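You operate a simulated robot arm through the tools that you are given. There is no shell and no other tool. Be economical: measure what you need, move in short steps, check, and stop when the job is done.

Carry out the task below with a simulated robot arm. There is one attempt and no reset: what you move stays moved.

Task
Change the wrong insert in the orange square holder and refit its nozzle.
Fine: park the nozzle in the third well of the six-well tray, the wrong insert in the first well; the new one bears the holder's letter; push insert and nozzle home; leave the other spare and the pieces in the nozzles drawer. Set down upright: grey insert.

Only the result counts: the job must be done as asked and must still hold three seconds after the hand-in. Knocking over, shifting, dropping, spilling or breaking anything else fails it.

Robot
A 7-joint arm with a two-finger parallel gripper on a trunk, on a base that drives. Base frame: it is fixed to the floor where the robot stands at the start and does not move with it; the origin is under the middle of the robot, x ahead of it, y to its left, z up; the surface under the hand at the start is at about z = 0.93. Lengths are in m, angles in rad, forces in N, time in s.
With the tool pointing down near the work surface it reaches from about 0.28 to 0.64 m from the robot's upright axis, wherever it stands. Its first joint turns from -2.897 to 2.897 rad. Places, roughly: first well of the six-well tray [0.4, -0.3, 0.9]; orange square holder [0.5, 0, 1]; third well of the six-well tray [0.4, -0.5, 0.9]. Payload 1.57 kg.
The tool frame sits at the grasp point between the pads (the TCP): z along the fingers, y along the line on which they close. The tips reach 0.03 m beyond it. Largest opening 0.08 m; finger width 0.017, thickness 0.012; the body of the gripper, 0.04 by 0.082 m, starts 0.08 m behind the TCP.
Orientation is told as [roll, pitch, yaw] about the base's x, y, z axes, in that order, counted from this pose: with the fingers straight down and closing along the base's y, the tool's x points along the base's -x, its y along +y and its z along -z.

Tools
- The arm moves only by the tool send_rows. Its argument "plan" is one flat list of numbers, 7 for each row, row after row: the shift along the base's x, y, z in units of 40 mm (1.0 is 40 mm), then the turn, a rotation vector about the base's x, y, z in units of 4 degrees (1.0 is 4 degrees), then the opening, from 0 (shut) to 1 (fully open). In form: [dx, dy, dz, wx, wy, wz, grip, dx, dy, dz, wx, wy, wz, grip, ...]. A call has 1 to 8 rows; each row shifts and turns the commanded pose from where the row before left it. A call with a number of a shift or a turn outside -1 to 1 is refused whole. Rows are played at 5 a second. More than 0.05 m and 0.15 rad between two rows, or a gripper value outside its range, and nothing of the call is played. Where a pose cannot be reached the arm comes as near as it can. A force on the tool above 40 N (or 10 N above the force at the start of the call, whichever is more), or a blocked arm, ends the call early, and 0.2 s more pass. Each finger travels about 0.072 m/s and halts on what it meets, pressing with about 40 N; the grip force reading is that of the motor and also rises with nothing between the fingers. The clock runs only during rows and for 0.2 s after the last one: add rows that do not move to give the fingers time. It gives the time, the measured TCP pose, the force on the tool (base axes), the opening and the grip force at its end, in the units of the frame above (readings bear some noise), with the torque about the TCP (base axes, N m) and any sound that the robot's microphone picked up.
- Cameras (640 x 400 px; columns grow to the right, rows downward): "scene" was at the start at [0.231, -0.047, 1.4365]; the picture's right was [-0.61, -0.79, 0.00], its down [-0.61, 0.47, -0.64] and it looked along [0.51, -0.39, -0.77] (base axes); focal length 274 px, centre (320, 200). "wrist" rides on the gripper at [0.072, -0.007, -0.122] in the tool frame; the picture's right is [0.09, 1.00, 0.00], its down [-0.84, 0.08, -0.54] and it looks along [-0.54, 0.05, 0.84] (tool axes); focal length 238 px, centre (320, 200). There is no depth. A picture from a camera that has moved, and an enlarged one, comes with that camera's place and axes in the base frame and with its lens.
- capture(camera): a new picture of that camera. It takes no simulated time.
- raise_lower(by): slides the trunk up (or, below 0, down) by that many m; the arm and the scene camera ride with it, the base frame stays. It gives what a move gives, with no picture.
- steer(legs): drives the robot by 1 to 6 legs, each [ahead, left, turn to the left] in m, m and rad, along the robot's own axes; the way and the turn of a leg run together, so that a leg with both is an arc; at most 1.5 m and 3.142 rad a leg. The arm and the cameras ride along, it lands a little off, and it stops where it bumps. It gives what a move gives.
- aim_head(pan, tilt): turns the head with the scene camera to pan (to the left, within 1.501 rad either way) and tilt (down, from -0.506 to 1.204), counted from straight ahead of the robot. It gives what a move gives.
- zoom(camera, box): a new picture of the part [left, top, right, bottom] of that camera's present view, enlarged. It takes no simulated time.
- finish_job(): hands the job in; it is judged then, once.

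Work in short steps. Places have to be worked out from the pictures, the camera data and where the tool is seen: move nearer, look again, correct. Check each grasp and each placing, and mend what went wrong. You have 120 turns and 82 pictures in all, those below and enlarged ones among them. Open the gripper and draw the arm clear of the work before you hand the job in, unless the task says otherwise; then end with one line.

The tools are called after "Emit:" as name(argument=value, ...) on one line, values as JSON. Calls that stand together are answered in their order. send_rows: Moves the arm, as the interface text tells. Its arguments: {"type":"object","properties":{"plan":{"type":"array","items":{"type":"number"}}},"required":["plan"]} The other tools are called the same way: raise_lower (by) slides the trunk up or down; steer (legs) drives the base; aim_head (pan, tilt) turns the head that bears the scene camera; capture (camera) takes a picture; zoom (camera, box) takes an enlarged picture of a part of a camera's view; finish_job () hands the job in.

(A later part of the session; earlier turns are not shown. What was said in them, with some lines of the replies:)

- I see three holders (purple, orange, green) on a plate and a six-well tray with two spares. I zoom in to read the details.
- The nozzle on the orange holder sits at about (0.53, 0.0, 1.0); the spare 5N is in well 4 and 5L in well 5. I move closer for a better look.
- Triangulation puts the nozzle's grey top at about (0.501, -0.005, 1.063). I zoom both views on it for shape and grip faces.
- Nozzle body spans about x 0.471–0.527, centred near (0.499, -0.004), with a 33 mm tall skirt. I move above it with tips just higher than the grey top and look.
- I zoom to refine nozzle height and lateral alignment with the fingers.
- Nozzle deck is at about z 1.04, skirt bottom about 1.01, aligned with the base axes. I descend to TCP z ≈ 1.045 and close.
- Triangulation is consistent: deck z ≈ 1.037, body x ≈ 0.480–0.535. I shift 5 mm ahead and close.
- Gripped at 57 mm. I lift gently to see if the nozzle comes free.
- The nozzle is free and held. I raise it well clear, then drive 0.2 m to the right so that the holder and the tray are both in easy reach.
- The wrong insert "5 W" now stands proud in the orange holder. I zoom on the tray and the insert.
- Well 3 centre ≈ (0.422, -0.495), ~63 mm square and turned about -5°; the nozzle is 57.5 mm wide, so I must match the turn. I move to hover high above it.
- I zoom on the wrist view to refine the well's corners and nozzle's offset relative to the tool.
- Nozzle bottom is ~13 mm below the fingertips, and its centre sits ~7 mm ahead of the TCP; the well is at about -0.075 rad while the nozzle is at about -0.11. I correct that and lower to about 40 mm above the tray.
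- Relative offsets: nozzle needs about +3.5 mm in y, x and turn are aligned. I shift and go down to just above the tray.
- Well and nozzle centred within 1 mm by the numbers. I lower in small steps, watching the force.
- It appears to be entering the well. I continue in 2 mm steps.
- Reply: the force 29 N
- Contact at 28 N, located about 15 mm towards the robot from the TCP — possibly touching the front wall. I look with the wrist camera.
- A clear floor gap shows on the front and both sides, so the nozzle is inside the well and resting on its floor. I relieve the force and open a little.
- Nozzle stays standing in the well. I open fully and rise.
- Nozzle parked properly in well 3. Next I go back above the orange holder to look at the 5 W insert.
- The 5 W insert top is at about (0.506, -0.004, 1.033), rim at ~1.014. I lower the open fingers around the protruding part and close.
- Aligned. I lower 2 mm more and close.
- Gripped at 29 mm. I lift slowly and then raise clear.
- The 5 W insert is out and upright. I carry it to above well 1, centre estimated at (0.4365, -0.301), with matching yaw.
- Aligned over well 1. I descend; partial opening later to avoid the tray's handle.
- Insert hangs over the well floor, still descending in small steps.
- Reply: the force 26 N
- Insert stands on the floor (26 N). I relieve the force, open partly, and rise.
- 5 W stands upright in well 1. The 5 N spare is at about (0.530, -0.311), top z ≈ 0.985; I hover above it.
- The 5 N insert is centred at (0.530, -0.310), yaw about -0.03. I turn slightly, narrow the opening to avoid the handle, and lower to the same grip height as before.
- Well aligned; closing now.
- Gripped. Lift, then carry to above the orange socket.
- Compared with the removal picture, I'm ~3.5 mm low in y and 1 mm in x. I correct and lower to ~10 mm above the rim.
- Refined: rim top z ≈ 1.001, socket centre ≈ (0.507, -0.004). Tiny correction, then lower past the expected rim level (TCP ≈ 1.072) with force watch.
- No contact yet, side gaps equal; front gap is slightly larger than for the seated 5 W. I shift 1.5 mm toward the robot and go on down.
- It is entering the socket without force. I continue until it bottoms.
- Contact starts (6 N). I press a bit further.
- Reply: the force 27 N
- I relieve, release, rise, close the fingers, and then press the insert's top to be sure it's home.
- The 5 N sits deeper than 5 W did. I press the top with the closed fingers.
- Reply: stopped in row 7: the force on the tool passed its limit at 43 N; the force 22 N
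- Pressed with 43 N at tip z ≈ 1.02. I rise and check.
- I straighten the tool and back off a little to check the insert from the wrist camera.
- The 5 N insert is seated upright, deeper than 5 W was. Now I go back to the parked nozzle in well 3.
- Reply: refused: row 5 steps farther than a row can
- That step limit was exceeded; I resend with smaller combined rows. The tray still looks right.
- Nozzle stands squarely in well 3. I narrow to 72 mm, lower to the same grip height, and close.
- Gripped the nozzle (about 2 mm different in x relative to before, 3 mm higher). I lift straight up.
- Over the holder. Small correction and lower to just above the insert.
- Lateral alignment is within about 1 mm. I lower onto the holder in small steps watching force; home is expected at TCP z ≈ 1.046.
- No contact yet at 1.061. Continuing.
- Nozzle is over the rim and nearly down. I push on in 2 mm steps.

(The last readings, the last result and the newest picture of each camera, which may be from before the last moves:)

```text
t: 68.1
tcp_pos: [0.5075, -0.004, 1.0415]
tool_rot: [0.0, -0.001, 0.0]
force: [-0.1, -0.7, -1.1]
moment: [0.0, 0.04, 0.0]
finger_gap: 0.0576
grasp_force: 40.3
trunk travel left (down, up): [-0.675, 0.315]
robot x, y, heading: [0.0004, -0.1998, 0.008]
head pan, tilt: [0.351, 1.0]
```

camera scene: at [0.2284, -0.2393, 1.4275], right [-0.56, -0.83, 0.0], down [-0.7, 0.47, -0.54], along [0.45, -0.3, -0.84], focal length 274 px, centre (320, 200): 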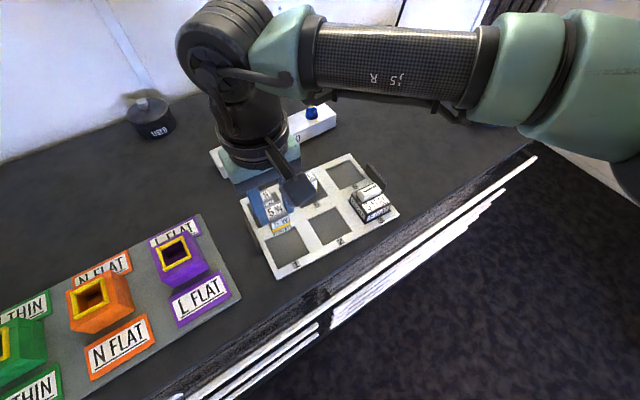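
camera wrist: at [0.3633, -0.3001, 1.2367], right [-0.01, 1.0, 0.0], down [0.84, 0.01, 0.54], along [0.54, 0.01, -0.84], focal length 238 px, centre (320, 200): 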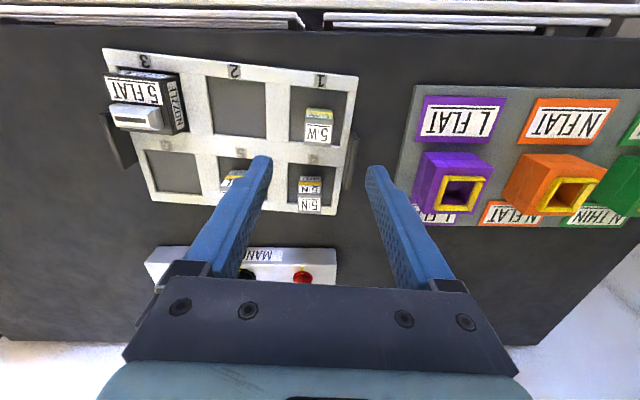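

Emit:
send_rows(plan=[0, 0, -0.06, 0, 0, 0, 0, 0, 0, -0.06, 0, 0, 0, 0, 0, 0, -0.06, 0, 0, 0, 0])

Emit:
zoom(camera="scene", box=[240, 120, 340, 220])

```text
t: 68.9
tcp_pos: [0.5077, -0.0039, 1.0381]
tool_rot: [0.005, -0.009, -0.003]
force: [3.0, -0.1, 30.3]
moment: [-0.08, -0.1, 0.03]
finger_gap: 0.0579
grasp_force: 40.1
trunk travel left (down, up): [-0.675, 0.315]
robot x, y, heading: [0.0017, -0.2007, 0.002]
head pan, tilt: [0.351, 1.0]
```

```text
4.00 times, centred on (290, 170) of scene
camera zoom: at [0.2334, -0.1771, 1.4286], right [0.35, -0.94, 0.0], down [-0.79, -0.29, -0.54], along [0.51, 0.19, -0.84], focal length 1097 px, centre (440, 320)
```

zoom: 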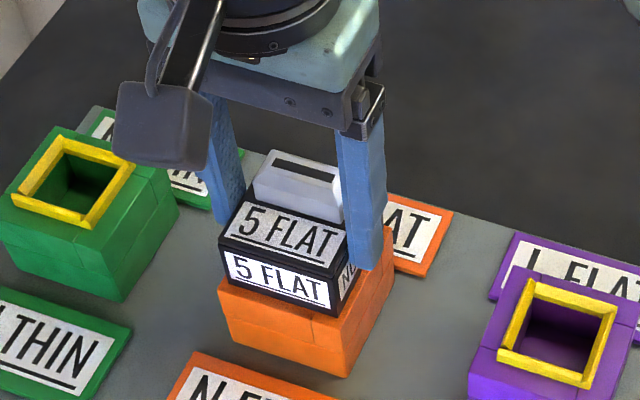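

Seated with 30 N at TCP z 1.038. I release, rise, close the fingers and give a top press to make sure it is home.

Emit:
send_rows(plan=[0, 0, 0.09, 0, 0, 0, 0, 0, 0, 0, 0, 0, 0, 0.85, 0, 0, 0, 0, 0, 0, 0.95, 0, 0, 0.5, 0, 0, 0, 1, 0, 0, 0.9, 0, 0, 0, 1, 0, 0, 0.3, -0.07, 0.12, 0.04, 1])

Emit:
zoom(camera="wrist", box=[220, 60, 420, 240])

```text
t: 70.3
tcp_pos: [0.5074, -0.0033, 1.1041]
tool_rot: [-0.004, 0.009, 0.004]
force: [0.0, -0.5, -0.9]
moment: [0.02, 0.04, -0.02]
finger_gap: 0.08
grasp_force: 0.1
trunk travel left (down, up): [-0.675, 0.315]
robot x, y, heading: [0.0004, -0.201, 0.004]
head pan, tilt: [0.351, 1.0]
```

```text
2.22 times, centred on (320, 150) of wrist
camera zoom: at [0.437, -0.01, 1.2268], right [-0.1, 1.0, 0.0], down [0.84, 0.08, 0.53], along [0.53, 0.05, -0.84], focal length 530 px, centre (320, 311)
```

zoom: 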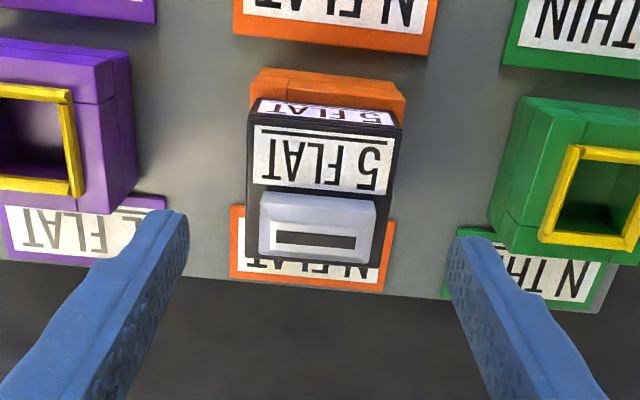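

Nozzle looks square on the holder. I press its top at about x = 0.513 with closed fingers.

Emit:
send_rows(plan=[0.14, -0.02, 0, 0.07, -0.12, -0.04, 0, 0, 0, 0, 0, 0, 0, 0, 0, 0, 0, 0, 0, 0, 0, 0, 0, -0.3, 0, 0, 0, 0, 0, 0, -0.2, 0, 0, 0, 0, 0, 0, -0.1, 0, 0, 0, 0, 0, 0, -0.1, 0, 0, 0, 0, 0, 0, -0.1, 0, 0, 0, 0])

```text
t: 72.1
tcp_pos: [0.5129, -0.0053, 1.0747]
tool_rot: [0.002, -0.004, 0.0]
force: [1.5, 1.0, 7.5]
moment: [0.0, -0.06, 0.04]
finger_gap: 0.0
grasp_force: 21.3
trunk travel left (down, up): [-0.675, 0.315]
robot x, y, heading: [0.0001, -0.1962, 0.003]
head pan, tilt: [0.351, 1.0]
```

Emit:
send_rows(plan=[0, 0, -0.08, 0, 0, 0, 0, 0, 0, -0.06, 0, 0, 0, 0])

```text
t: 72.7
tcp_pos: [0.513, -0.0056, 1.0738]
tool_rot: [0.009, -0.012, -0.001]
force: [3.2, -0.7, 38.5]
moment: [-0.04, -0.31, 0.28]
finger_gap: 0.0001
grasp_force: 21.8
trunk travel left (down, up): [-0.675, 0.315]
robot x, y, heading: [-0.0019, -0.2015, 0.009]
head pan, tilt: [0.351, 1.0]
```

It held firm under 38 N. I rise clear, back away, and check everything.

Emit:
send_rows(plan=[0, 0, 0.3, 0, 0, 0, 0, 0, 0, 0.8, 0, 0, 0, 0, 0, 0, 0.9, 0, 0, 0, 0.5, -0.6, -0.3, 0.7, 0, 0, 0, 1, -0.7, -0.6, 0.3, 0, 0, 0, 1, -0.7, -0.6, 0, 0, 0, 0, 1])

Emit:
aim_head(pan=-0.2, tilt=1.0)

Emit:
capture(camera="scene")

Emit:
capture(camera="wrist")

```text
t: 74.1
tcp_pos: [0.4333, -0.0649, 1.1868]
tool_rot: [0.0, -0.004, 0.001]
force: [0.6, 0.4, -0.4]
moment: [0.01, 0.0, 0.02]
finger_gap: 0.0802
grasp_force: 0.1
trunk travel left (down, up): [-0.675, 0.315]
robot x, y, heading: [-0.0005, -0.201, 0.003]
head pan, tilt: [0.351, 1.0]
```

```text
t: 75.0
tcp_pos: [0.4334, -0.0643, 1.188]
tool_rot: [0.0, -0.003, 0.0]
force: [0.6, 0.0, 0.1]
moment: [0.0, 0.02, -0.02]
finger_gap: 0.0802
grasp_force: 0.0
trunk travel left (down, up): [-0.675, 0.315]
robot x, y, heading: [-0.0006, -0.1972, 0.003]
head pan, tilt: [-0.201, 1.0]
```

```text
8 pictures are left
camera scene: at [0.2389, -0.2138, 1.4276], right [-0.19, -0.98, 0.0], down [-0.83, 0.16, -0.54], along [0.53, -0.11, -0.84], focal length 274 px, centre (320, 200)
```

scene: 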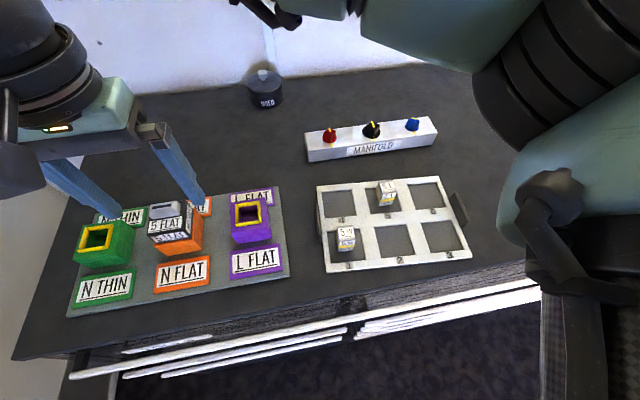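

```text
7 pictures are left
camera wrist: at [0.3629, -0.0709, 1.3085], right [-0.09, 1.0, 0.0], down [0.84, 0.08, 0.54], along [0.54, 0.05, -0.84], focal length 238 px, centre (320, 200)
```

wrist: 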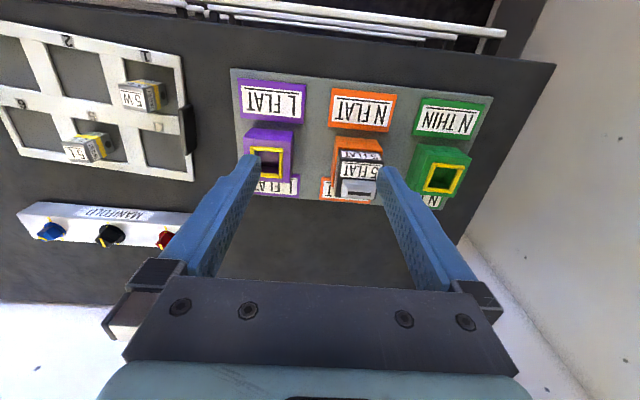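

The tray holds 5 W upright in well 1 and 5 L untouched. One last close look at the nozzle seat.

Emit:
zoom(camera="scene", box=[120, 180, 230, 280])

```text
4.00 times, centred on (175, 230) of scene
camera zoom: at [0.2389, -0.2138, 1.4276], right [-0.19, -0.98, 0.0], down [-0.83, 0.16, -0.54], along [0.53, -0.11, -0.84], focal length 1097 px, centre (900, 80)
```

zoom: 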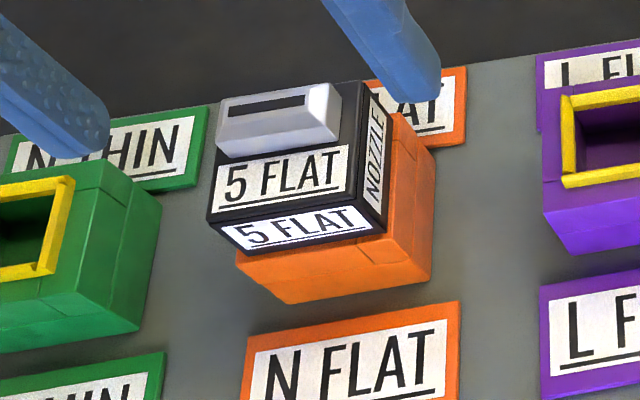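

The nozzle sits flush and square on the orange holder, the gripper is open and clear, and nothing else has moved. I hand in.

Emit:
finish_job()

```text
The job is handed in.
```

The job is handed in: the 5 N insert is pushed home in the orange holder, and its nozzle is refitted and pressed home. The wrong 5 W insert stands upright in well 1, and the 5 L spare and the nozzles drawer were left alone.
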